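You operate a simulated robot arm through the tools that you are given. There is no shell and no other tool. Be economical: measure what you need, move in short steps, check, and stop when the job is done.

Carry out the task below with a simulated robot arm. There is one attempt and no reset: what you move stays moved.

Task
Put things in order on the top of the dark chest. At the end: the red ribbon roll from the top of the dark chest stands where the orange candle stood; the teal lint brush stands on top of the cream canister; the orange candle from the top of the dark chest stands on top of the yellow gift box; the orange soft brush stands where the red ribbon roll stood; whatever was shut is shut again. Leave all else as you found it, and nothing knocked over.

It is judged by the outcome, as a careful person would: the job done as asked, and still so three seconds after it is handed in. It fails if anything else is knocked over, pushed out of place, dropped, spilled or broken.

Robot
A 6-joint arm with a two-finger gripper, fixed in place. Base frame: the origin is at the foot of the arm, x ahead of it, y to its left, z up; the work surface is at about z = 0. Lengths are in cm, angles in degrees, forces in N, time in s.
With the tool pointing down near the work surface it reaches from about 18 to 48 cm from the base axis. Its first joint turns from -66.0 to 66.0 degrees. Payload 1.76 kg.
The tool frame sits at the grasp point between the pads (the TCP): z along the fingers, y along the line on which they close. The tips reach 2.9 cm beyond it. The gripper opens to 8.2 cm. The gripper's body begins 5.8 cm behind the TCP.
Orientation is that of the tool frame in the base frame, as a unit quaternion [x, y, z, w]. With the fingers straight down and closing along the base's y, the tool's x points along the base's -x, its y along +y and its z along -z.

Tools
- The arm moves only by the tool drive_tool. Its argument "targets" is a list of rows, each a list of 7 numbers: the shift along the tool's x, y, z in units of 50 mm (1.0 is 50 mm), then the turn, a rotation vector about the tool's x, y, z in units of 8 degrees (1.0 is 8 degrees), then the finger opening in cm, from 0 to 8.2. In form: [[x, y, z, wx, wy, wz, fingers], ...]. A call has 1 to 20 rows; each row shifts and turns the commanded pose from where the row before left it, along the tool's axes as they then stand. A call with a number of a shift or a turn outside -1 to 1 is refused whole. Each row takes 0.2 s and may step no farther than 5 cm and 8.6 degrees from the row before; otherwise, or with a gripper value out of range, the whole call is refused. A pose out of reach is approached as far as the arm can. The call stops where the force on the tool passes 40 N (or 10 N more than at its start, if that is more) or the arm is blocked; 0.2 s more then pass. Each finger halts on what it meets, pressing with about 34 N; the grip force reading is that of the motor and also rises with nothing between the fingers. The clock runs only during rows and for 0.2 s after the last one: add rows that do not move to give the fingers time. It gives the time, the measured TCP pose, the force on the tool (base axes), the opening and the grip force at its end, in the units of the frame above (readings bear some noise), with the torque about the TCP (base axes, N m) and any sound that the robot's microphone picked up.
- Cameras (640 x 400 px; columns grow to the right, rows downward): "scene" is fixed at [6.39, 34.46, 41.85]; the picture's right is [-0.66, -0.75, 0.00], its down [-0.47, 0.41, -0.78] and it looks along [0.59, -0.52, -0.62] (base axes); focal length 214 px, centre (320, 200). "wrist" rides on the gripper at [7.9, 0.4, -8.9] in the tool frame; the picture's right is [-0.05, 1.00, 0.00], its down [-0.71, -0.04, -0.71] and it looks along [-0.71, -0.04, 0.71] (tool axes); focal length 256 px, centre (320, 200). There is no depth. A picture from a camera that has moved, and an enlarged one, comes with that camera's place and axes in the base frame and with its lens.
- get_image(camera): a new picture of that camera. It takes no simulated time.
- inspect(camera, box): a new picture of the part [left, top, right, bottom] of that camera's present view, enlarged. It takes no simulated time.
- sign_off(): hands the job in; it is judged then, once.

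Work in short steps. Places have to be worked out from the pictures, the camera data and where the tool is seen: move nearer, look again, correct. Check each grasp and each placing, and mend what went wrong. You have 120 turns and 64 pictures in all, those below and enlarged ones among them. Open the gripper and draw the arm clear of the work before you hand the job in, unless the task says otherwise; then end with one line.

The tools are called after ">>>" as a command line: name --pt "numbers of a row" for each row, then --argument value for the rest, lists and objects as JSON in quotes. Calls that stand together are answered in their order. drive_tool: Moves the arm, as the interface text tells. Its arguments: {"type":"object","properties":{"targets":{"type":"array"}},"required":["targets"]} The other tools are called the same way: get_image (camera) takes a picture; inspect (camera, box) takes an enlarged picture of a part of a camera's view; sign_off () hands the job in.

At the start:

```text
time: 0.0
tool_pos: [29.07, -4.13, 28.73]
tcp_rot: [0.0, 1.0, 0.0, 0.0]
contact_force: [-0.2, 0.7, -0.1]
moment: [-0.02, -0.01, 0.03]
finger_gap: 8.19
grasp_force: 0.1
```

scene: 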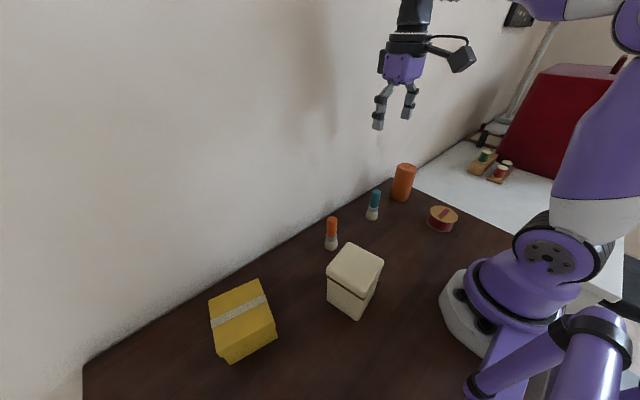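
wrist: 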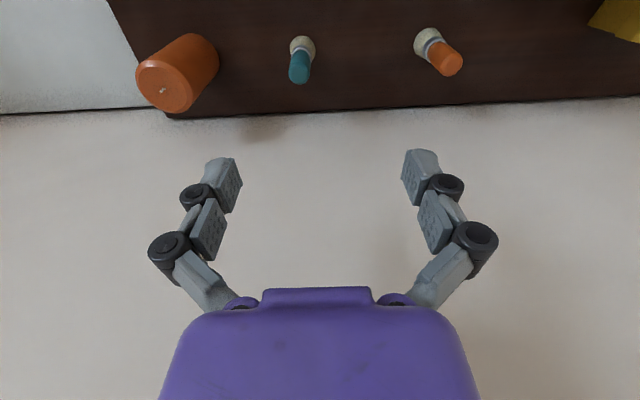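

I'll zoom in on the objects first to measure sizes and positions.

>>> inspect --camera "scene" --box '[310, 150, 470, 250]'

>>> inspect --camera "scene" --box '[190, 230, 414, 370]'

```text
4.00 times, centred on (390, 200) of scene
camera zoom: at [6.39, 34.46, 41.85], right [-0.66, -0.75, 0.0], down [-0.47, 0.41, -0.78], along [0.59, -0.52, -0.62], focal length 858 px, centre (40, 200)
```

zoom: 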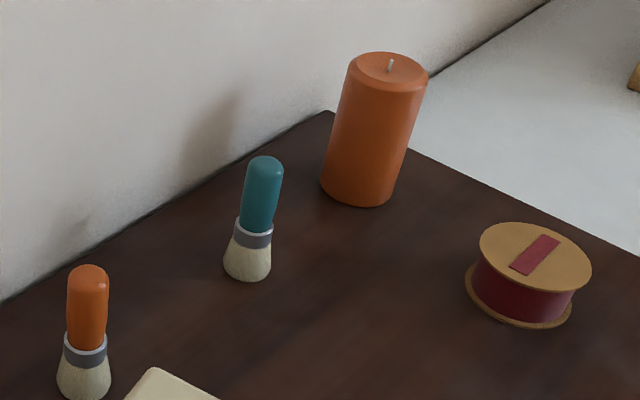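

```text
2.86 times, centred on (302, 300) of scene
camera zoom: at [6.39, 34.46, 41.85], right [-0.66, -0.75, 0.0], down [-0.47, 0.41, -0.78], along [0.59, -0.52, -0.62], focal length 613 px, centre (371, -86)
```

zoom: 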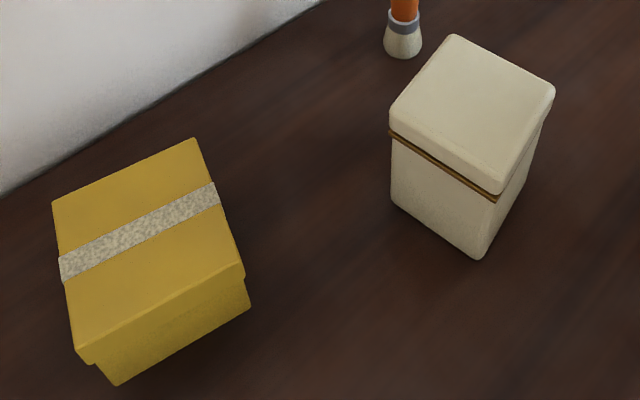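

Estimates: candle (30.6,-21) Ø6 h10.6; ribbon (16.7,-18.9) Ø7.4; teal (30.4,-6.5); orange brush (30.5,9.5); box top (26.7,33.5, z6.5); canister top (19.1,14.8, z9.3). Moving above the candle to refine.

>>> drive_tool --pt "-0.06 -0.676 0.3 0 0 0 8.2" --pt "-0.06 -0.676 0.3 0 0 0 8.2" --pt "-0.06 -0.676 0.3 0 0 0 8.2" --pt "-0.06 -0.676 0.3 0 0 0 8.2" --pt "-0.06 -0.676 0.3 0 0 0 8.2" --pt "0 0 0 0 0 0 8.2"

>>> get_image --camera "wrist"

>>> get_image --camera "scene"

```text
time: 1.4
tool_pos: [30.55, -21.24, 21.38]
tcp_rot: [0.001, 1.0, 0.0, 0.0]
contact_force: [-0.2, -0.7, -0.5]
moment: [0.02, 0.03, -0.02]
finger_gap: 8.18
grasp_force: 0.1
```

```text
59 pictures are left
camera wrist: at [22.6, -20.77, 30.41], right [0.05, 1.0, 0.0], down [0.71, -0.04, 0.71], along [0.71, -0.04, -0.71], focal length 256 px, centre (320, 200)
```

wrist: 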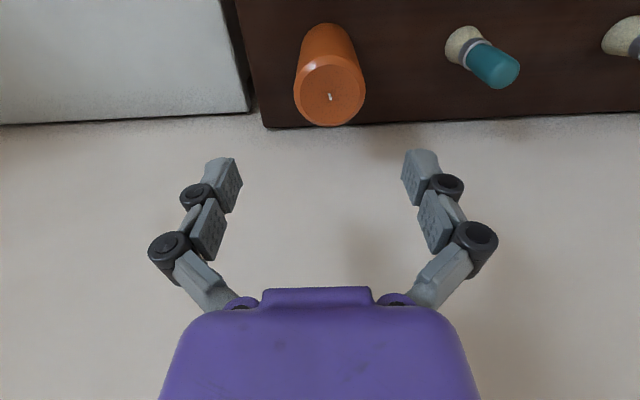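

```text
58 pictures are left
```

scene: 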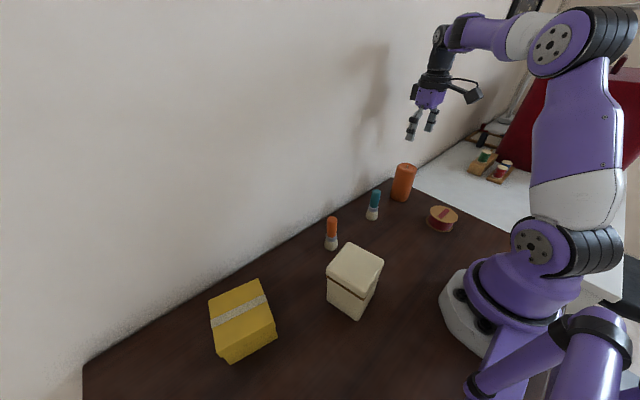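

Candle top seen at about (31.0,-20.6). Lower to just above it and check.

>>> drive_tool --pt "-0.04 0.06 0.5 0 0 0 8.2" --pt "-0.04 0.05 0.5 0 0 0 8.2" --pt "0 0 0.4 0 0 0 8.2" --pt "0 0 0 0 0 0 8.2"

>>> get_image --camera "wrist"

>>> inspect --camera "scene" --box '[350, 110, 478, 190]'

```text
time: 2.4
tool_pos: [30.81, -20.54, 14.33]
tcp_rot: [0.0, 1.0, 0.001, 0.001]
contact_force: [0.4, 0.1, -1.0]
moment: [-0.03, -0.03, 0.01]
finger_gap: 8.23
grasp_force: 0.0
```

```text
57 pictures are left
camera wrist: at [22.99, -20.08, 23.38], right [0.05, 1.0, 0.0], down [0.71, -0.04, 0.71], along [0.71, -0.04, -0.71], focal length 256 px, centre (320, 200)
```

wrist: 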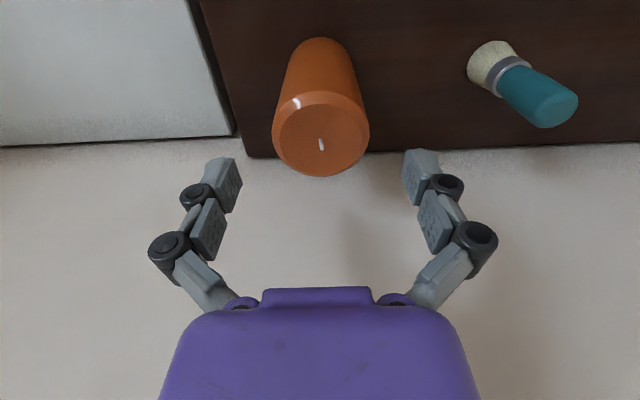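

```text
5.00 times, centred on (414, 150) of scene
camera zoom: at [6.39, 34.46, 41.85], right [-0.66, -0.75, 0.0], down [-0.47, 0.41, -0.78], along [0.59, -0.52, -0.62], focal length 1072 px, centre (-150, 450)
```

zoom: 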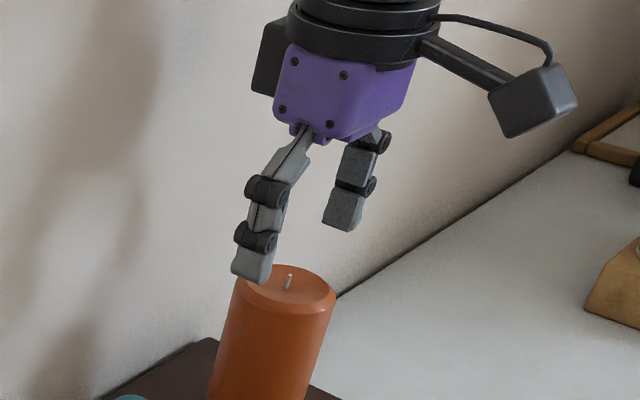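

The candle is centred between the fingers at (30.7,-20.5). Descend to z≈7 and close.

>>> drive_tool --pt "0 0 0.4 0 0 0 8.2" --pt "0 0 0.4 0 0 0 8.2" --pt "0 0 0.4 0 0 0 8.2" --pt "0 0 0.26 0 0 0 8.2" --pt "0 0 0 0 0 0 8.2"

>>> inspect --camera "scene" --box '[350, 130, 478, 210]'

```text
time: 3.6
tool_pos: [30.99, -20.5, 6.97]
tcp_rot: [0.0, 1.0, 0.0, 0.001]
contact_force: [-0.2, 0.2, -0.6]
moment: [-0.01, 0.01, 0.0]
finger_gap: 8.2
grasp_force: 0.0
```

```text
5.00 times, centred on (414, 170) of scene
camera zoom: at [6.39, 34.46, 41.85], right [-0.66, -0.75, 0.0], down [-0.47, 0.41, -0.78], along [0.59, -0.52, -0.62], focal length 1072 px, centre (-150, 350)
```

zoom: 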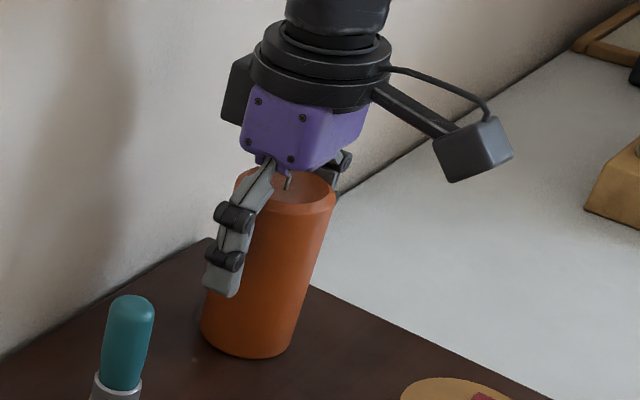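

Fingers straddle it. Close gradually.

>>> drive_tool --pt "0 0 0 0 0 0 7.2" --pt "0 0 0 0 0 0 6.5" --pt "0 0 0 0 0 0 6.0" --pt "0 0 0 0 0 0 5.4" --pt "0 0 0 0 0 0 5.0" --pt "0 0 0 0 0 0 5.0"

>>> get_image --camera "wrist"

```text
time: 5.0
tool_pos: [30.92, -20.5, 7.02]
tcp_rot: [0.001, 1.0, -0.001, 0.001]
contact_force: [-4.7, 1.6, 21.0]
moment: [0.23, 0.32, 0.02]
finger_gap: 5.49
grasp_force: 33.4
```

```text
54 pictures are left
camera wrist: at [22.99, -20.03, 16.05], right [0.05, 1.0, 0.0], down [0.71, -0.04, 0.71], along [0.71, -0.04, -0.71], focal length 256 px, centre (320, 200)
```

wrist: 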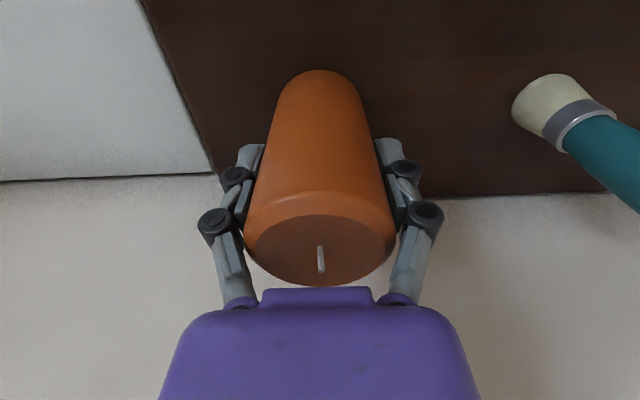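

Gripped at 5.5 cm. Lift slowly a little and check the force.

>>> drive_tool --pt "0 0 -0.06 0 0 0 5.0" --pt "0 0 -0.1 0 0 0 5.0" --pt "0 0 -0.2 0 0 0 5.0" --pt "0 0 -0.2 0 0 0 5.0" --pt "0 0 0 0 0 0 5.0"

>>> inspect --camera "scene" --box '[350, 130, 478, 210]'

```text
time: 6.2
tool_pos: [30.99, -20.42, 9.89]
tcp_rot: [0.0, 1.0, 0.0, 0.0]
contact_force: [-1.2, 0.2, -1.7]
moment: [0.01, 0.01, 0.03]
finger_gap: 5.49
grasp_force: 33.9
```

```text
5.00 times, centred on (414, 170) of scene
camera zoom: at [6.39, 34.46, 41.85], right [-0.66, -0.75, 0.0], down [-0.47, 0.41, -0.78], along [0.59, -0.52, -0.62], focal length 1072 px, centre (-150, 350)
```

zoom: 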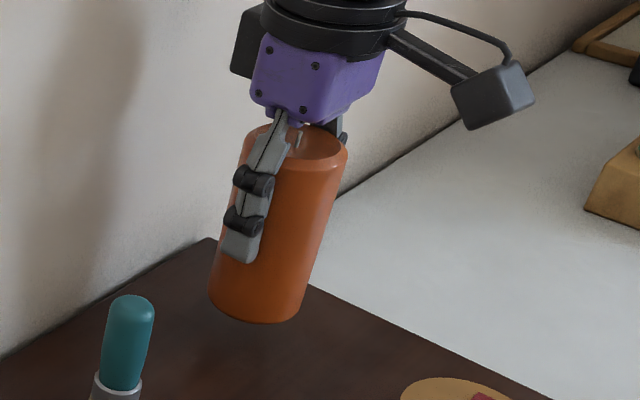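

Candle held upright. Lift to z≈20 and carry it over to the gift box.

>>> drive_tool --pt "0 0 -0.5 0 0 0 5.0" --pt "0 0 -0.6 0 0 0 5.0" --pt "0 0 -0.6 0 0 0 5.0" --pt "0 0 -0.4 0 0 0 5.0" --pt "0.0586 0.5 0 0 0 0 5.0" --pt "0.0586 0.77 0 0 0 0 5.0" --pt "0.0586 0.77 0 0 0 0 5.0" --pt "0.0586 0.77 0 0 0 0 5.0" --pt "0.0586 0.77 0 0 0 0 5.0" --pt "0.0586 0.77 0 0 0 0 5.0" --pt "0.0586 0.77 0 0 0 0 5.0" --pt "0.0586 0.77 0 0 0 0 5.0" --pt "0.0586 0.77 0 0 0 0 5.0" --pt "0.0586 0.77 0 0 0 0 5.0" --pt "0.0586 0.77 0 0 0 0 5.0" --pt "0.0586 0.77 0 0 0 0 5.0" --pt "0.0586 0.57 0 0 0 0 5.0" --pt "0.0586 0.4 0 0 0 0 5.0" --pt "0 0 0 0 0 0 5.0"

>>> get_image --camera "wrist"

>>> get_image --camera "scene"

```text
time: 10.2
tool_pos: [27.07, 29.07, 20.32]
tcp_rot: [0.001, 1.0, 0.0, 0.0]
contact_force: [-0.3, -0.2, -2.3]
moment: [0.0, -0.01, -0.01]
finger_gap: 5.49
grasp_force: 33.8
```

```text
52 pictures are left
camera wrist: at [19.05, 29.65, 29.2], right [0.05, 1.0, 0.0], down [0.71, -0.04, 0.71], along [0.71, -0.04, -0.71], focal length 256 px, centre (320, 200)
```

wrist: 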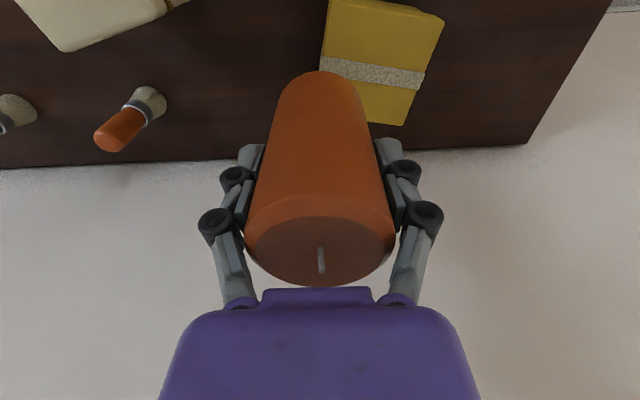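

```text
51 pictures are left
```

scene: 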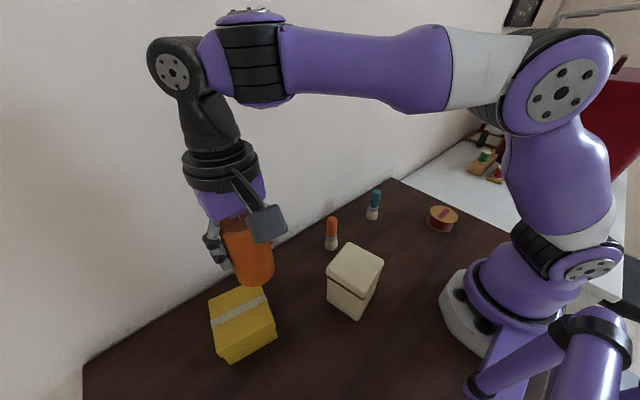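

Box top centre confirmed at (26.7,33.4). Move over it and descend to just above the top.

>>> drive_tool --pt "0.01 0.43 0 0 0 0 5.0" --pt "0.01 0.43 0 0 0 0 5.0" --pt "0 0 0.4 0 0 0 5.0" --pt "0 0 0.4 0 0 0 5.0" --pt "0 0 0.3 0 0 0 5.0" --pt "0 0 0 0 0 0 5.0"

>>> get_image --camera "wrist"

>>> inspect --camera "scene" --box '[160, 210, 352, 330]'

```text
time: 11.6
tool_pos: [26.74, 33.54, 14.78]
tcp_rot: [-0.001, 1.0, 0.0, 0.0]
contact_force: [0.1, -0.2, -2.4]
moment: [0.0, -0.01, -0.03]
finger_gap: 5.48
grasp_force: 33.7
```

```text
50 pictures are left
camera wrist: at [18.8, 33.97, 23.84], right [0.05, 1.0, 0.0], down [0.71, -0.04, 0.71], along [0.71, -0.04, -0.71], focal length 256 px, centre (320, 200)
```

wrist: 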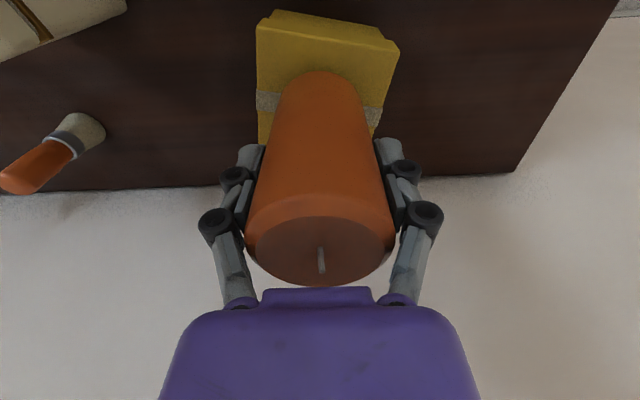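

```text
3.33 times, centred on (256, 270) of scene
camera zoom: at [6.39, 34.46, 41.85], right [-0.66, -0.75, 0.0], down [-0.47, 0.41, -0.78], along [0.59, -0.52, -0.62], focal length 715 px, centre (533, -33)
```

zoom: 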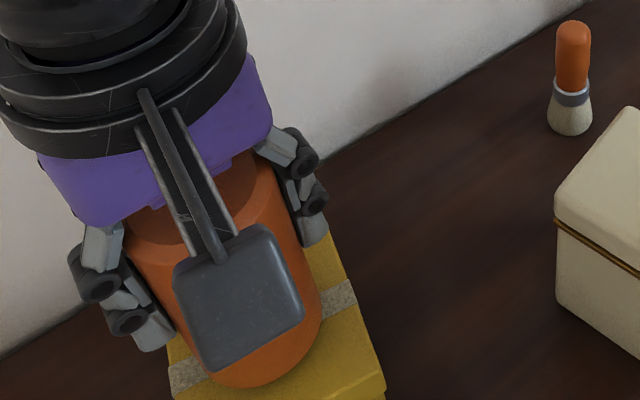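

Well centred. Lower in small steps watching for contact force.

>>> drive_tool --pt "0 0 0.08 0 0 0 5.0" --pt "0 0 0.06 0 0 0 5.0" --pt "0 0 0.04 0 0 0 5.0" --pt "0 0 0.02 0 0 0 5.0" --pt "0 0 0 0 0 0 5.0"

```text
time: 13.0
tool_pos: [26.71, 33.53, 14.03]
tcp_rot: [0.001, 1.0, 0.002, 0.001]
contact_force: [-1.2, -2.6, 5.3]
moment: [-0.23, 0.17, 0.0]
finger_gap: 5.48
grasp_force: 34.0
stopped in row 5: the force on the tool passed its limit at 41 N (the readings are from after the stop); the commanded pose is now the measured one
```

Contact at z≈14.0, so the candle is resting on the box. Release gradually.

>>> drive_tool --pt "0 0 0 0 0 0 5.5" --pt "0 0 0 0 0 0 5.8" --pt "0 0 0 0 0 0 6.2" --pt "0 0 0 0 0 0 7.0" --pt "0 0 0 0 0 0 8.0" --pt "0 0 0 0 0 0 8.2"

>>> get_image --camera "wrist"

```text
time: 14.4
tool_pos: [26.78, 33.58, 14.05]
tcp_rot: [-0.001, 1.0, 0.002, 0.002]
contact_force: [-0.5, 0.1, 0.8]
moment: [0.0, 0.01, -0.01]
finger_gap: 8.24
grasp_force: 0.0
```

```text
48 pictures are left
camera wrist: at [18.81, 34.0, 22.99], right [0.05, 1.0, 0.0], down [0.7, -0.04, 0.71], along [0.71, -0.04, -0.7], focal length 256 px, centre (320, 200)
```

wrist: 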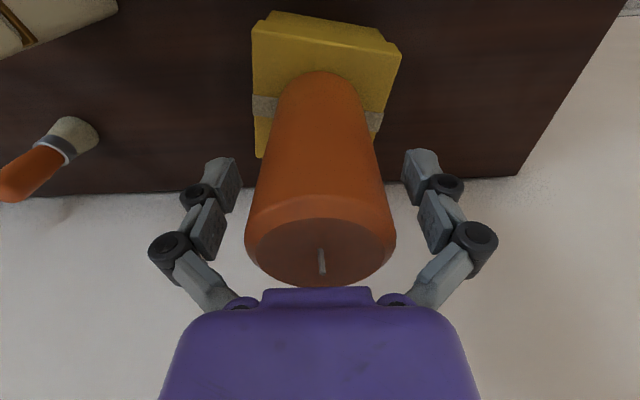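

Candle stands on the box. Retreat up and go over to hover above the ribbon roll.

>>> drive_tool --pt "0 0 -0.4 0 0 0 8.2" --pt "0 0 -0.8 0 0 0 8.2" --pt "0 0 -0.9 0 0 0 8.2" --pt "0 -0.5 -0.3 0 0 0 8.2" --pt "0 -0.806 0 0 0 0 8.2" --pt "0 -0.806 0 0 0 0 8.2" --pt "0 -0.806 0 0 0 0 8.2" --pt "0 -0.806 0 0 0 0 8.2" --pt "0 -0.806 0 0 0 0 8.2" --pt "0.286 -0.806 0.23 0 0 0 8.2" --pt "0.286 -0.806 0.23 0 0 0 8.2" --pt "0.286 -0.806 0.23 0 0 0 8.2" --pt "0.286 -0.806 0.23 0 0 0 8.2" --pt "0.286 -0.806 0.23 0 0 0 8.2" --pt "0.286 -0.806 0.23 0 0 0 8.2" --pt "0.286 -0.806 0.23 0 0 0 8.2" --pt "0 -0.306 0 0 0 0 8.2" --pt "0 0 0 0 0 0 8.2"

>>> get_image --camera "wrist"

>>> get_image --camera "scene"

```text
time: 18.2
tool_pos: [16.5, -18.81, 16.88]
tcp_rot: [0.0, 1.0, 0.002, 0.001]
contact_force: [-0.2, -0.3, 0.3]
moment: [-0.02, -0.02, 0.0]
finger_gap: 8.18
grasp_force: 0.1
out of reach, approached as far as the arm can: row 3
```

```text
47 pictures are left
camera wrist: at [8.52, -18.43, 25.93], right [0.05, 1.0, 0.0], down [0.7, -0.04, 0.71], along [0.71, -0.04, -0.7], focal length 256 px, centre (320, 200)
```

wrist: 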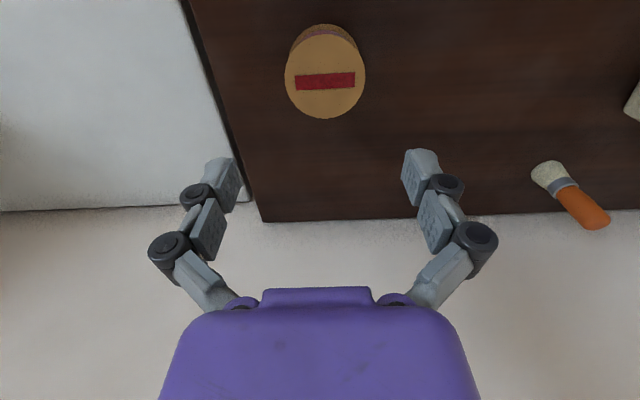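

```text
46 pictures are left
```

scene: 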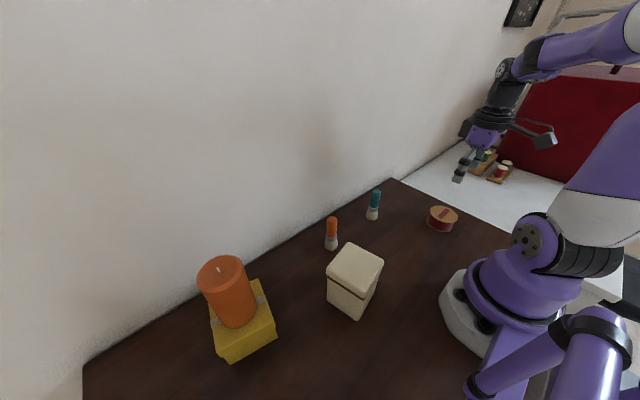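

Ribbon top at about (16.6,-18.4), Ø~6.9. Lower closer and re-check.

>>> drive_tool --pt "0 0.08 0.5 0 0 0 8.2" --pt "0 0 0.5 0 0 0 8.2" --pt "0 0 0.5 0 0 0 8.2" --pt "0 0 0.2 0 0 0 8.2" --pt "0 0 0 0 0 0 8.2"

>>> get_image --camera "wrist"

>>> inspect --camera "scene" --box '[390, 160, 518, 240]'

```text
time: 19.4
tool_pos: [16.81, -18.48, 8.58]
tcp_rot: [0.0, 1.0, 0.002, 0.002]
contact_force: [0.1, -0.5, 0.2]
moment: [-0.02, -0.01, -0.01]
finger_gap: 8.21
grasp_force: 0.1
```

```text
45 pictures are left
camera wrist: at [8.7, -18.0, 17.53], right [0.05, 1.0, 0.0], down [0.7, -0.04, 0.71], along [0.71, -0.04, -0.7], focal length 256 px, centre (320, 200)
```

wrist: 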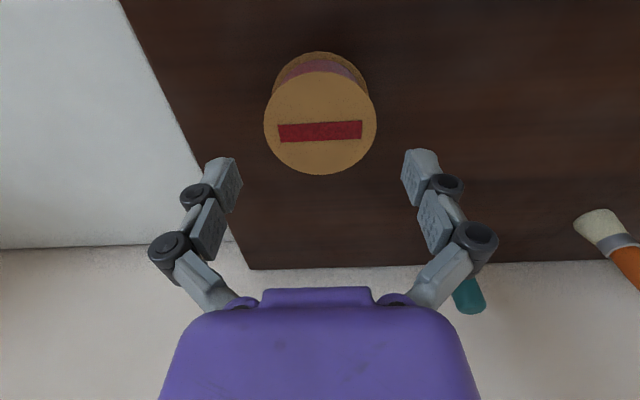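

```text
5.00 times, centred on (454, 200) of scene
camera zoom: at [6.39, 34.46, 41.85], right [-0.66, -0.75, 0.0], down [-0.47, 0.41, -0.78], along [0.59, -0.52, -0.62], focal length 1072 px, centre (-350, 200)
```

zoom: 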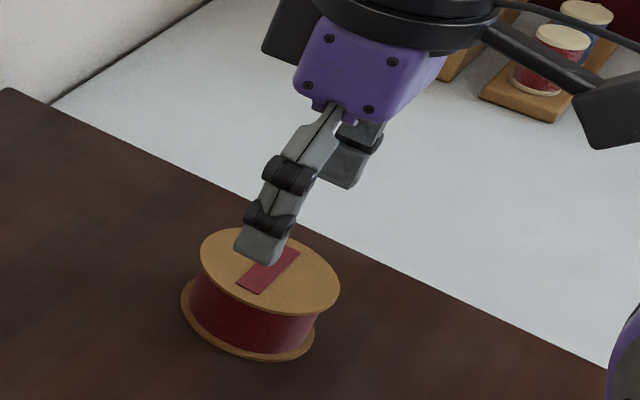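

Centred within ~0.3 cm. Descend around the roll to z≈3.5.

>>> drive_tool --pt "0.04 0 0.3 0 0 0 8.2" --pt "0 0 0.3 0 0 0 8.2" --pt "0 0 0.2 0 0 0 8.2" --pt "0 0 0.2 0 0 0 8.2" --pt "0 0 0 0 0 0 8.2"

>>> get_image --camera "wrist"

>>> inspect --camera "scene" --box '[390, 160, 518, 240]'

```text
time: 20.6
tool_pos: [16.55, -18.49, 3.57]
tcp_rot: [0.0, 1.0, 0.002, 0.002]
contact_force: [-0.2, -0.3, 0.1]
moment: [0.03, 0.01, -0.01]
finger_gap: 8.23
grasp_force: 0.2
```

```text
43 pictures are left
camera wrist: at [8.56, -18.06, 12.43], right [0.05, 1.0, 0.0], down [0.7, -0.04, 0.71], along [0.71, -0.04, -0.7], focal length 256 px, centre (320, 200)
```

wrist: 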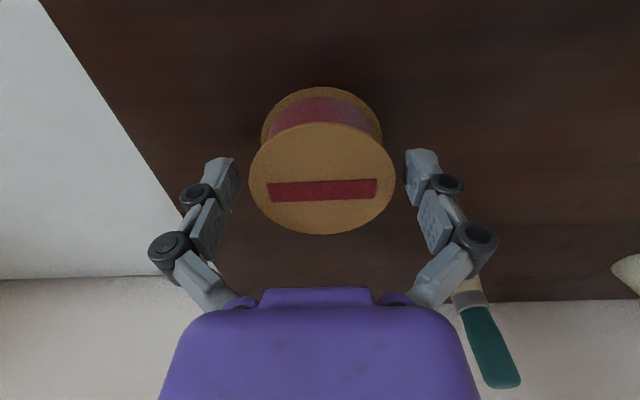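

```text
5.00 times, centred on (454, 200) of scene
camera zoom: at [6.39, 34.46, 41.85], right [-0.66, -0.75, 0.0], down [-0.47, 0.41, -0.78], along [0.59, -0.52, -0.62], focal length 1072 px, centre (-350, 200)
```

zoom: 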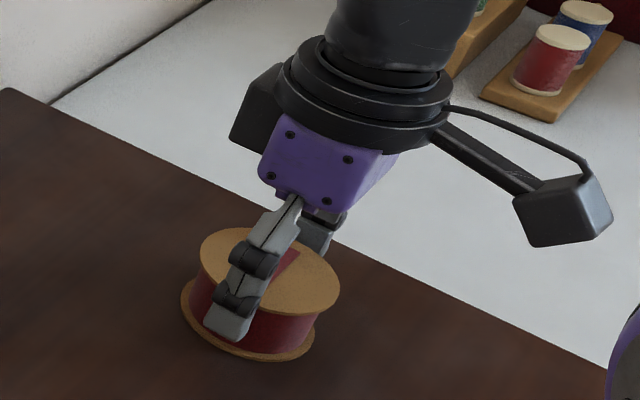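

Roll centre about (16.35,-18.4). Nudge x slightly and close.

>>> drive_tool --pt "0.04 0 0 0 0 0 8.2" --pt "0 0 0 0 0 0 7.4" --pt "0 0 0 0 0 0 7.0" --pt "0 0 0 0 0 0 6.7" --pt "0 0 0 0 0 0 6.4" --pt "0 0 0 0 0 0 6.0" --pt "0 0 0 0 0 0 6.0"

>>> get_image --camera "wrist"

```text
time: 22.2
tool_pos: [16.33, -18.56, 3.47]
tcp_rot: [0.0, 1.0, 0.002, 0.002]
contact_force: [-3.7, 2.9, 19.8]
moment: [0.19, -0.04, 0.02]
finger_gap: 6.56
grasp_force: 34.0
```

```text
41 pictures are left
camera wrist: at [8.36, -18.06, 12.48], right [0.05, 1.0, 0.0], down [0.7, -0.04, 0.71], along [0.71, -0.04, -0.7], focal length 256 px, centre (320, 200)
```

wrist: 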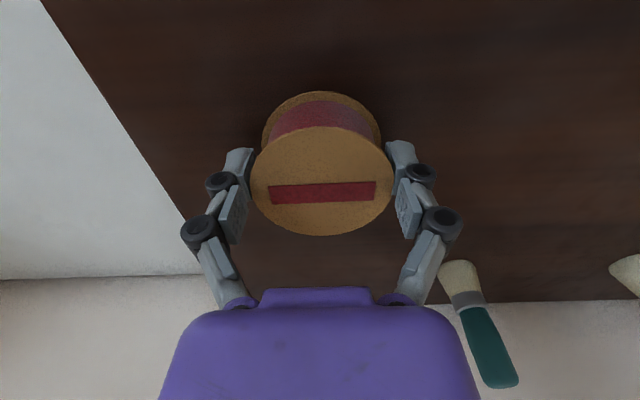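

Gripped at 6.56 cm. Lift gently and check.

>>> drive_tool --pt "0 0 -0.06 0 0 0 6.0" --pt "0 0 -0.14 0 0 0 6.0" --pt "0 0 -0.3 0 0 0 6.0" --pt "0 0 -0.3 0 0 0 6.0" --pt "0 0 0 0 0 0 6.0"

>>> inspect --camera "scene" --box '[390, 140, 518, 220]'

```text
time: 23.4
tool_pos: [16.39, -18.45, 7.55]
tcp_rot: [0.0, 1.0, 0.002, 0.002]
contact_force: [0.0, 0.8, 0.1]
moment: [0.0, -0.01, -0.01]
finger_gap: 6.53
grasp_force: 34.7
```

```text
5.00 times, centred on (454, 180) of scene
camera zoom: at [6.39, 34.46, 41.85], right [-0.66, -0.75, 0.0], down [-0.47, 0.41, -0.78], along [0.59, -0.52, -0.62], focal length 1072 px, centre (-350, 300)
```

zoom: 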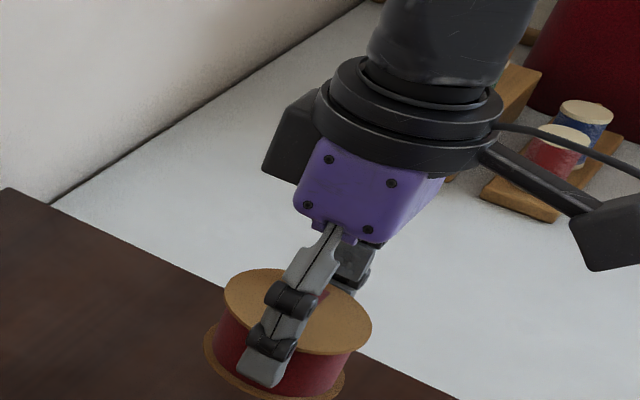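

Held level. Carry to the candle's old spot (30.7,-20.6) and stop a bit above the surface.

>>> drive_tool --pt "-0.35 -0.05 -0.1 0 0 0 6.0" --pt "-0.55 -0.08 0 0 0 0 6.0" --pt "-0.6 -0.09 0 0 0 0 6.0" --pt "-0.6 -0.09 0 0 0 0 6.0" --pt "-0.45 -0.07 0 0 0 0 6.0" --pt "-0.31 -0.05 0 0 0 0 6.0" --pt "0 0 0.3 0 0 0 6.0" --pt "0 0 0.3 0 0 0 6.0" --pt "0 0 0 0 0 0 6.0"

>>> get_image --camera "scene"

```text
time: 25.4
tool_pos: [30.76, -20.47, 5.23]
tcp_rot: [0.0, 1.0, 0.002, 0.002]
contact_force: [-0.3, 0.6, -0.5]
moment: [-0.01, 0.03, 0.02]
finger_gap: 6.52
grasp_force: 33.6
```

```text
39 pictures are left
```

scene: 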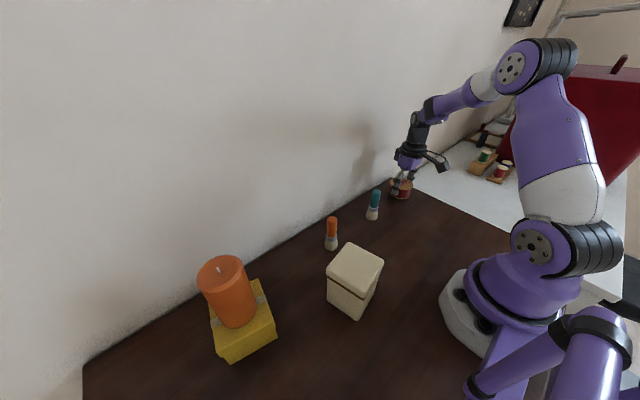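

Lower slowly to the surface (tool z≈3.5).

>>> drive_tool --pt "0 0 0.16 0 0 0 6.0" --pt "0 0 0.1 0 0 0 6.0" --pt "0 0 0.05 0 0 0 6.0" --pt "0 0 0.03 0 0 0 6.0" --pt "0 0 0 0 0 0 6.0"

```text
time: 26.6
tool_pos: [30.61, -20.39, 3.47]
tcp_rot: [-0.001, 1.0, 0.001, 0.002]
contact_force: [-5.5, 3.8, 17.0]
moment: [0.11, -0.01, 0.07]
finger_gap: 6.53
grasp_force: 33.7
```

Contact felt (17 N). Release gradually and check.

>>> drive_tool --pt "0 0 0 0 0 0 6.5" --pt "0 0 0 0 0 0 6.8" --pt "0 0 0 0 0 0 7.3" --pt "0 0 0 0 0 0 8.0" --pt "0 0 0 0 0 0 8.2" --pt "0 0 0 0 0 0 8.2"

>>> get_image --camera "wrist"

```text
time: 28.0
tool_pos: [30.55, -20.47, 3.47]
tcp_rot: [0.0, 1.0, 0.002, 0.002]
contact_force: [0.6, 0.5, -0.1]
moment: [0.01, 0.02, -0.01]
finger_gap: 8.2
grasp_force: 0.0
```

```text
38 pictures are left
camera wrist: at [22.67, -20.08, 12.41], right [0.05, 1.0, 0.0], down [0.7, -0.04, 0.71], along [0.71, -0.04, -0.7], focal length 256 px, centre (320, 200)
```

wrist: 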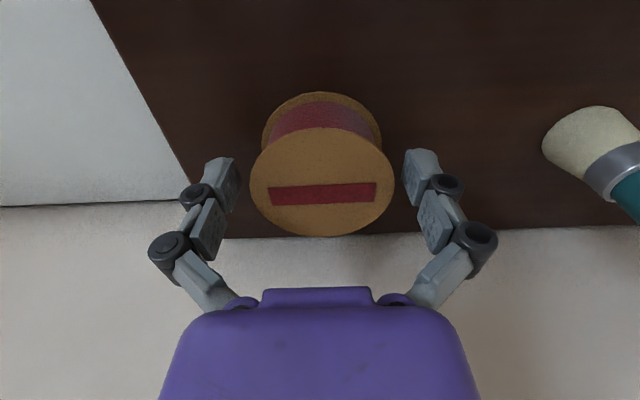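

Roll placed. Rise and go hover above the orange brush.

>>> drive_tool --pt "0 0 -0.4 0 0 0 8.2" --pt "0 0 -0.8 0 0 0 8.2" --pt "0 0 -0.9 0 0 0 8.2" --pt "0 0.2 -0.6 0 0 0 8.2" --pt "0 0.75 0 0 0 0 8.2" --pt "0 0.75 0 0 0 0 7" --pt "0 0.75 0 0 0 0 6" --pt "0 0.75 0 0 0 0 6" --pt "0 0.75 0 0 0 0 6" --pt "0 0.75 0 0 0 0 6" --pt "0 0.75 0 0 0 0 6" --pt "0 0.6 0 0 0 0 6" --pt "0 0 0 0 0 0 6"

>>> get_image --camera "wrist"

```text
time: 30.8
tool_pos: [30.5, 9.78, 17.12]
tcp_rot: [0.001, 1.0, 0.001, 0.002]
contact_force: [-0.8, 0.8, -0.2]
moment: [0.01, 0.02, -0.01]
finger_gap: 6.01
grasp_force: 0.1
```

```text
37 pictures are left
camera wrist: at [22.54, 10.17, 26.04], right [0.05, 1.0, 0.0], down [0.7, -0.04, 0.71], along [0.71, -0.04, -0.7], focal length 256 px, centre (320, 200)
```

wrist: 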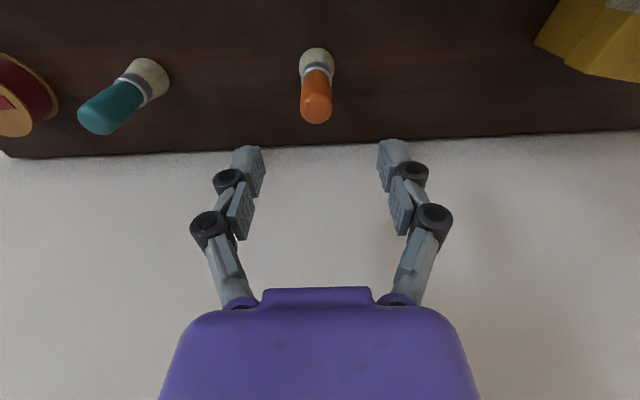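

Orange brush at (30.6,9.4), upright. Descend with fingers at 6 cm to z≈6.9.

>>> drive_tool --pt "-0.02 -0.07 0.4 0 0 0 6" --pt "0 0 0.5 0 0 0 6" --pt "0 0 0.5 0 0 0 6" --pt "0 0 0.4 0 0 0 6" --pt "0 0 0.24 0 0 0 6" --pt "0 0 0 0 0 0 6"

>>> get_image --camera "wrist"

>>> inspect --camera "scene" --box '[270, 190, 398, 270]'

```text
time: 32.2
tool_pos: [30.71, 9.35, 6.81]
tcp_rot: [0.001, 1.0, 0.001, 0.002]
contact_force: [-0.3, -0.2, -0.8]
moment: [-0.01, 0.0, -0.02]
finger_gap: 5.98
grasp_force: 0.0
```

```text
36 pictures are left
camera wrist: at [22.8, 9.78, 15.8], right [0.05, 1.0, 0.0], down [0.7, -0.04, 0.71], along [0.71, -0.04, -0.7], focal length 256 px, centre (320, 200)
```

wrist: 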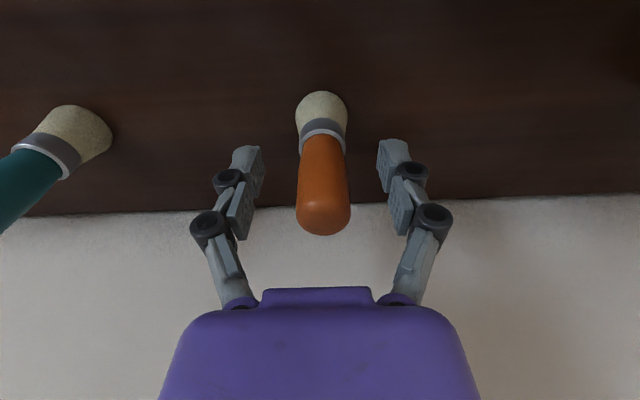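

```text
5.00 times, centred on (334, 230) of scene
camera zoom: at [6.39, 34.46, 41.85], right [-0.66, -0.75, 0.0], down [-0.47, 0.41, -0.78], along [0.59, -0.52, -0.62], focal length 1072 px, centre (250, 50)
```

zoom: 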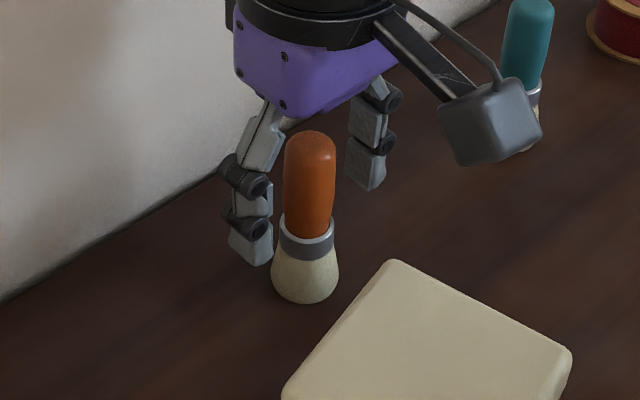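

Aligned. Close gradually on the handle.

>>> drive_tool --pt "0 0 0 0 0 0 4.5" --pt "0 0 0 0 0 0 3.4" --pt "0 0 0 0 0 0 2.8" --pt "0 0 0 0 0 0 2.4" --pt "0 0 0 0 0 0 2.0" --pt "0 0 0 0 0 0 1.6" --pt "0 0 0 0 0 0 1.6"

>>> get_image --camera "wrist"

```text
time: 33.8
tool_pos: [30.68, 9.25, 6.79]
tcp_rot: [-0.001, 1.0, 0.002, 0.001]
contact_force: [-0.3, 1.3, 2.0]
moment: [-0.05, 0.02, -0.05]
finger_gap: 2.18
grasp_force: 34.3
```

```text
34 pictures are left
camera wrist: at [22.81, 9.78, 15.82], right [0.05, 1.0, 0.0], down [0.7, -0.04, 0.71], along [0.71, -0.04, -0.7], focal length 256 px, centre (320, 200)
```

wrist: 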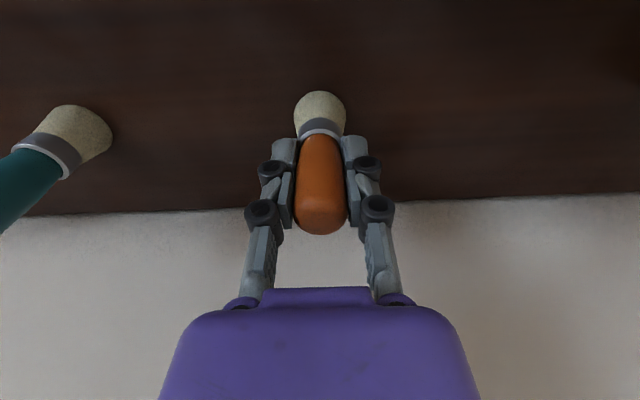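

Grip good. Lift and carry it toward the ribbon's old spot (16.35,-18.45).

>>> drive_tool --pt "0 0 -0.1 0 0 0 1.6" --pt "0 0 -0.4 0 0 0 1.6" --pt "0 0 -0.6 0 0 0 1.6" --pt "0 0 -0.7 0 0 0 1.6" --pt "0 0 -0.4 0 0 0 1.6" --pt "0.257 -0.5 0 0 0 0 1.6" --pt "0.357 -0.693 0 0 0 0 1.6" --pt "0.357 -0.693 0 0 0 0 1.6" --pt "0.357 -0.693 0 0 0 0 1.6" --pt "0.357 -0.693 0 0 0 0 1.6" --pt "0.357 -0.693 0 0 0 0 1.6" --pt "0.357 -0.693 0 0 0 0 1.6" --pt "0.257 -0.493 0 0 0 0 1.6" --pt "0.2 -0.393 0 0 0 0 1.6" --pt "0 0 0 0 0 0 1.6"

>>> get_image --camera "scene"

```text
time: 37.0
tool_pos: [16.44, -18.54, 17.56]
tcp_rot: [0.001, 1.0, 0.002, 0.001]
contact_force: [0.0, -0.2, -0.3]
moment: [0.0, 0.0, 0.03]
finger_gap: 2.18
grasp_force: 33.9
```

```text
33 pictures are left
```

scene: 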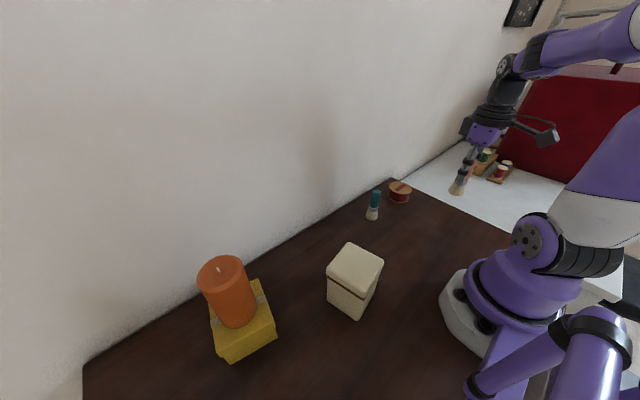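

Positioned above the spot. Lower to z≈7.3, then ease down.

>>> drive_tool --pt "0 0 0.4 0 0 0 1.6" --pt "0 0 0.6 0 0 0 1.6" --pt "0 0 0.5 0 0 0 1.6" --pt "0 0 0.4 0 0 0 1.6" --pt "0 0 0.12 0 0 0 1.6" --pt "0 0 0.06 0 0 0 1.6" --pt "0 0 0.04 0 0 0 1.6" --pt "0 0 0.02 0 0 0 1.6" --pt "0 0 0 0 0 0 1.6"

>>> inspect --camera "scene" --box '[390, 160, 518, 240]'

>>> get_image --camera "wrist"

```text
time: 39.0
tool_pos: [16.48, -18.47, 7.11]
tcp_rot: [0.0, 1.0, 0.001, 0.002]
contact_force: [-0.2, -0.3, -1.5]
moment: [-0.03, 0.03, 0.0]
finger_gap: 2.17
grasp_force: 33.9
```

```text
5.00 times, centred on (454, 200) of scene
camera zoom: at [6.39, 34.46, 41.85], right [-0.66, -0.75, 0.0], down [-0.47, 0.41, -0.78], along [0.59, -0.52, -0.62], focal length 1072 px, centre (-350, 200)
```

zoom: 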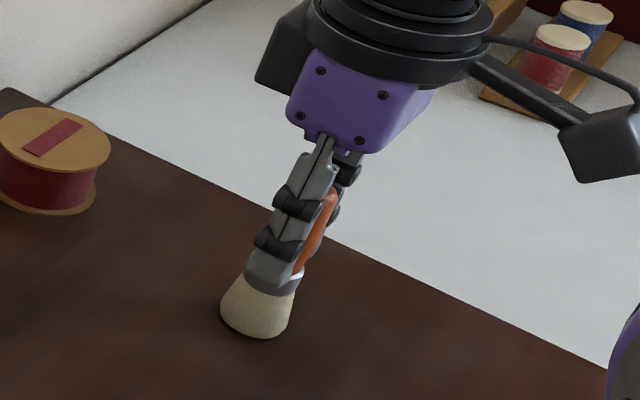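

```text
31 pictures are left
camera wrist: at [8.47, -17.97, 15.99], right [0.05, 1.0, 0.0], down [0.7, -0.04, 0.71], along [0.71, -0.04, -0.7], focal length 256 px, centre (320, 200)
```

wrist: 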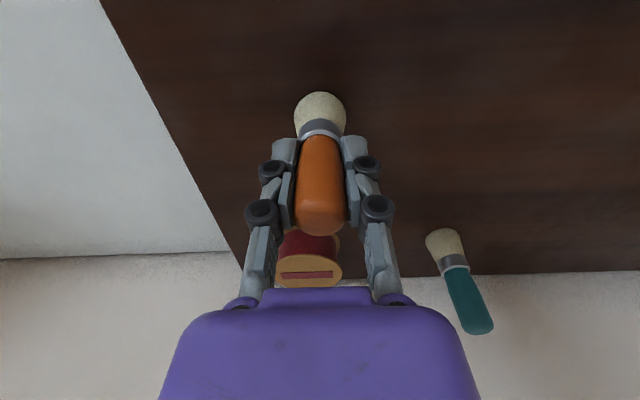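

About 0.3 cm to go; ease down with small steps.

>>> drive_tool --pt "0 0 0.03 0 0 0 1.6" --pt "0 0 0.02 0 0 0 1.6" --pt "0 0 0.015 0 0 0 1.6" --pt "0 0 0 0 0 0 1.6"

```text
time: 40.0
tool_pos: [16.54, -18.33, 6.75]
tcp_rot: [0.0, 1.0, 0.001, 0.003]
contact_force: [-3.0, 2.7, 22.8]
moment: [0.08, 0.14, -0.05]
finger_gap: 2.19
grasp_force: 34.6
```

Contact (23 N). Back off a hair and release gradually.

>>> drive_tool --pt "0 0 -0.015 0 0 0 1.6" --pt "0 0 0 0 0 0 2.1" --pt "0 0 0 0 0 0 2.4" --pt "0 0 0 0 0 0 3.0" --pt "0 0 0 0 0 0 4.0" --pt "0 0 0 0 0 0 6.0" --pt "0 0 0 0 0 0 6.0"

>>> get_image --camera "wrist"

```text
time: 41.6
tool_pos: [16.46, -18.36, 6.74]
tcp_rot: [0.0, 1.0, 0.002, 0.002]
contact_force: [-0.5, -0.5, 0.5]
moment: [-0.02, -0.04, 0.03]
finger_gap: 6.01
grasp_force: 0.0
```

```text
30 pictures are left
camera wrist: at [8.5, -17.91, 15.71], right [0.05, 1.0, 0.0], down [0.7, -0.04, 0.71], along [0.71, -0.04, -0.7], focal length 256 px, centre (320, 200)
```

wrist: 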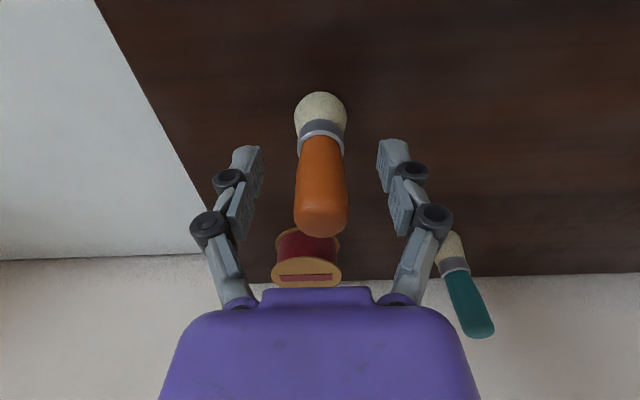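

Brush stands. Rise and hover above the teal brush.

>>> drive_tool --pt "0 0 -0.4 0 0 0 6" --pt "0 0 -0.8 0 0 0 6" --pt "0 0 -0.9 0 0 0 6" --pt "-0.56 0.48 0 0 0 0 6" --pt "-0.56 0.48 0 0 0 0 6" --pt "-0.56 0.48 0 0 0 0 6" --pt "-0.56 0.48 0 0 0 0 6" --pt "-0.56 0.48 0 0 0 0 6" --pt "0 0 0 0 0 0 6"

>>> get_image --camera "wrist"

```text
time: 43.6
tool_pos: [30.66, -6.33, 17.42]
tcp_rot: [0.0, 1.0, 0.002, 0.002]
contact_force: [0.1, -0.9, 0.4]
moment: [-0.02, -0.01, 0.01]
finger_gap: 6.01
grasp_force: 0.1
```

```text
29 pictures are left
camera wrist: at [22.59, -5.96, 26.36], right [0.05, 1.0, 0.0], down [0.7, -0.04, 0.71], along [0.71, -0.04, -0.7], focal length 256 px, centre (320, 200)
```

wrist: 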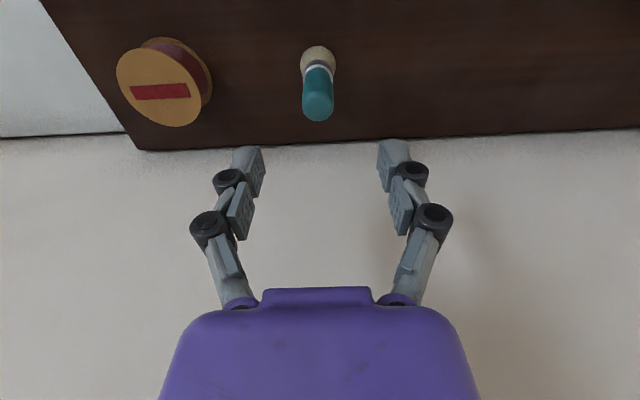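

Teal brush at (30.55,-6.57). Descend onto it and close.

>>> drive_tool --pt "0.01 -0.05 0.4 0 0 0 6" --pt "0 0 0.5 0 0 0 6" --pt "0 0 0.5 0 0 0 6" --pt "0 0 0.4 0 0 0 6" --pt "0 0 0.3 0 0 0 6" --pt "0 0 0 0 0 0 6"

>>> get_image --camera "wrist"

```text
time: 45.0
tool_pos: [30.38, -6.57, 6.78]
tcp_rot: [-0.001, 1.0, 0.002, 0.002]
contact_force: [0.3, 0.1, 0.4]
moment: [-0.05, -0.01, -0.01]
finger_gap: 5.98
grasp_force: 0.0
```

```text
28 pictures are left
camera wrist: at [22.44, -6.15, 15.75], right [0.05, 1.0, 0.0], down [0.7, -0.04, 0.71], along [0.71, -0.04, -0.7], focal length 256 px, centre (320, 200)
```

wrist: 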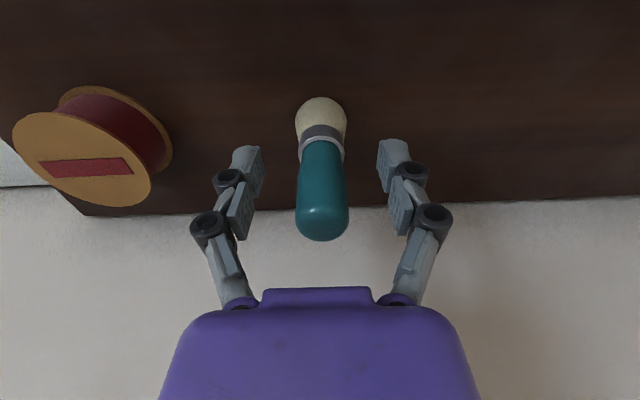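

Aligned; close on the handle and lift a little.

>>> drive_tool --pt "0 0 0 0 0 0 4.5" --pt "0 0 0 0 0 0 3.4" --pt "0 0 0 0 0 0 2.8" --pt "0 0 0 0 0 0 2.4" --pt "0 0 0 0 0 0 2.0" --pt "0 0 0 0 0 0 1.6" --pt "0 0 0 0 0 0 1.6" --pt "0 0 -0.1 0 0 0 1.6" --pt "0 0 -0.4 0 0 0 1.6" --pt "0 0 -0.6 0 0 0 1.6" --pt "0 0 0 0 0 0 1.6"

>>> get_image --camera "wrist"

```text
time: 47.4
tool_pos: [30.43, -6.57, 12.44]
tcp_rot: [0.0, 1.0, 0.003, 0.001]
contact_force: [-0.2, -0.7, 0.2]
moment: [0.0, -0.01, -0.02]
finger_gap: 2.28
grasp_force: 33.9
```

```text
27 pictures are left
camera wrist: at [22.41, -6.12, 21.29], right [0.05, 1.0, 0.0], down [0.7, -0.04, 0.71], along [0.71, -0.04, -0.7], focal length 256 px, centre (320, 200)
```

wrist: 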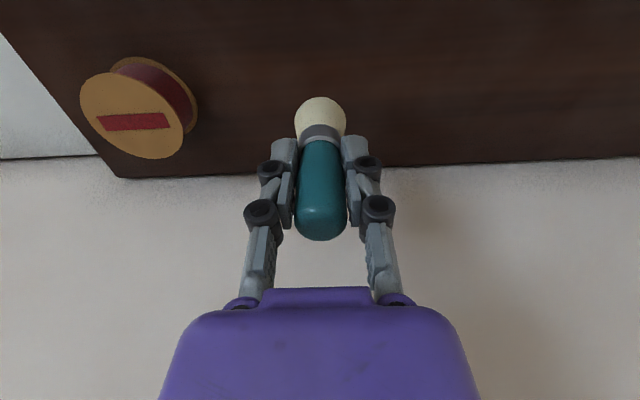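

Held well. Lift to z≈22 and carry over the canister.

>>> drive_tool --pt "0 0 -0.5 0 0 0 1.6" --pt "0 0 -0.7 0 0 0 1.6" --pt "0 0 -0.7 0 0 0 1.6" --pt "0.2 0.4 0 0 0 0 1.6" --pt "0.32 0.61 0 0 0 0 1.6" --pt "0.32 0.61 0 0 0 0 1.6" --pt "0.32 0.61 0 0 0 0 1.6" --pt "0.32 0.61 0 0 0 0 1.6" --pt "0.32 0.61 0 0 0 0 1.6" --pt "0.32 0.61 0 0 0 0 1.6" --pt "0.14 0.25 0 0 0 0 1.6" --pt "0 0 0 0 0 0 1.6"

>>> get_image --camera "wrist"

>>> get_image --camera "scene"

```text
time: 50.0
tool_pos: [19.12, 14.99, 21.9]
tcp_rot: [0.0, 1.0, 0.002, 0.001]
contact_force: [0.5, 0.6, -0.5]
moment: [0.01, 0.04, -0.03]
finger_gap: 2.23
grasp_force: 33.8
```

```text
26 pictures are left
camera wrist: at [11.11, 15.43, 30.82], right [0.05, 1.0, 0.0], down [0.7, -0.04, 0.71], along [0.71, -0.04, -0.7], focal length 256 px, centre (320, 200)
```

wrist: 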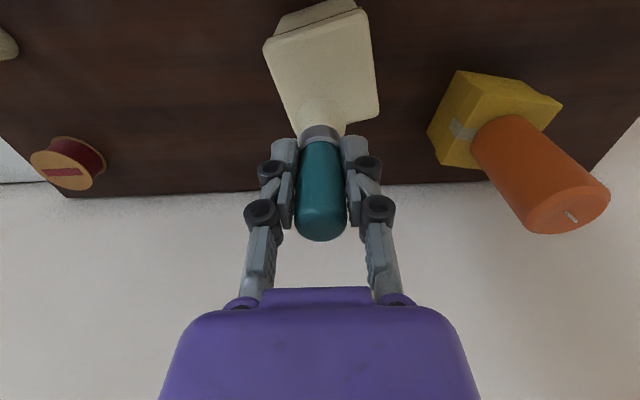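

```text
25 pictures are left
```

scene: 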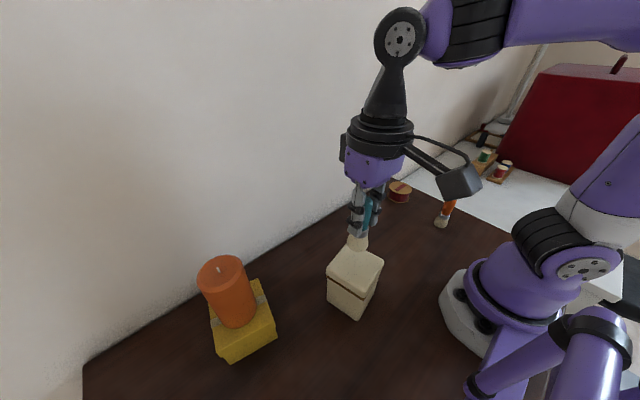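

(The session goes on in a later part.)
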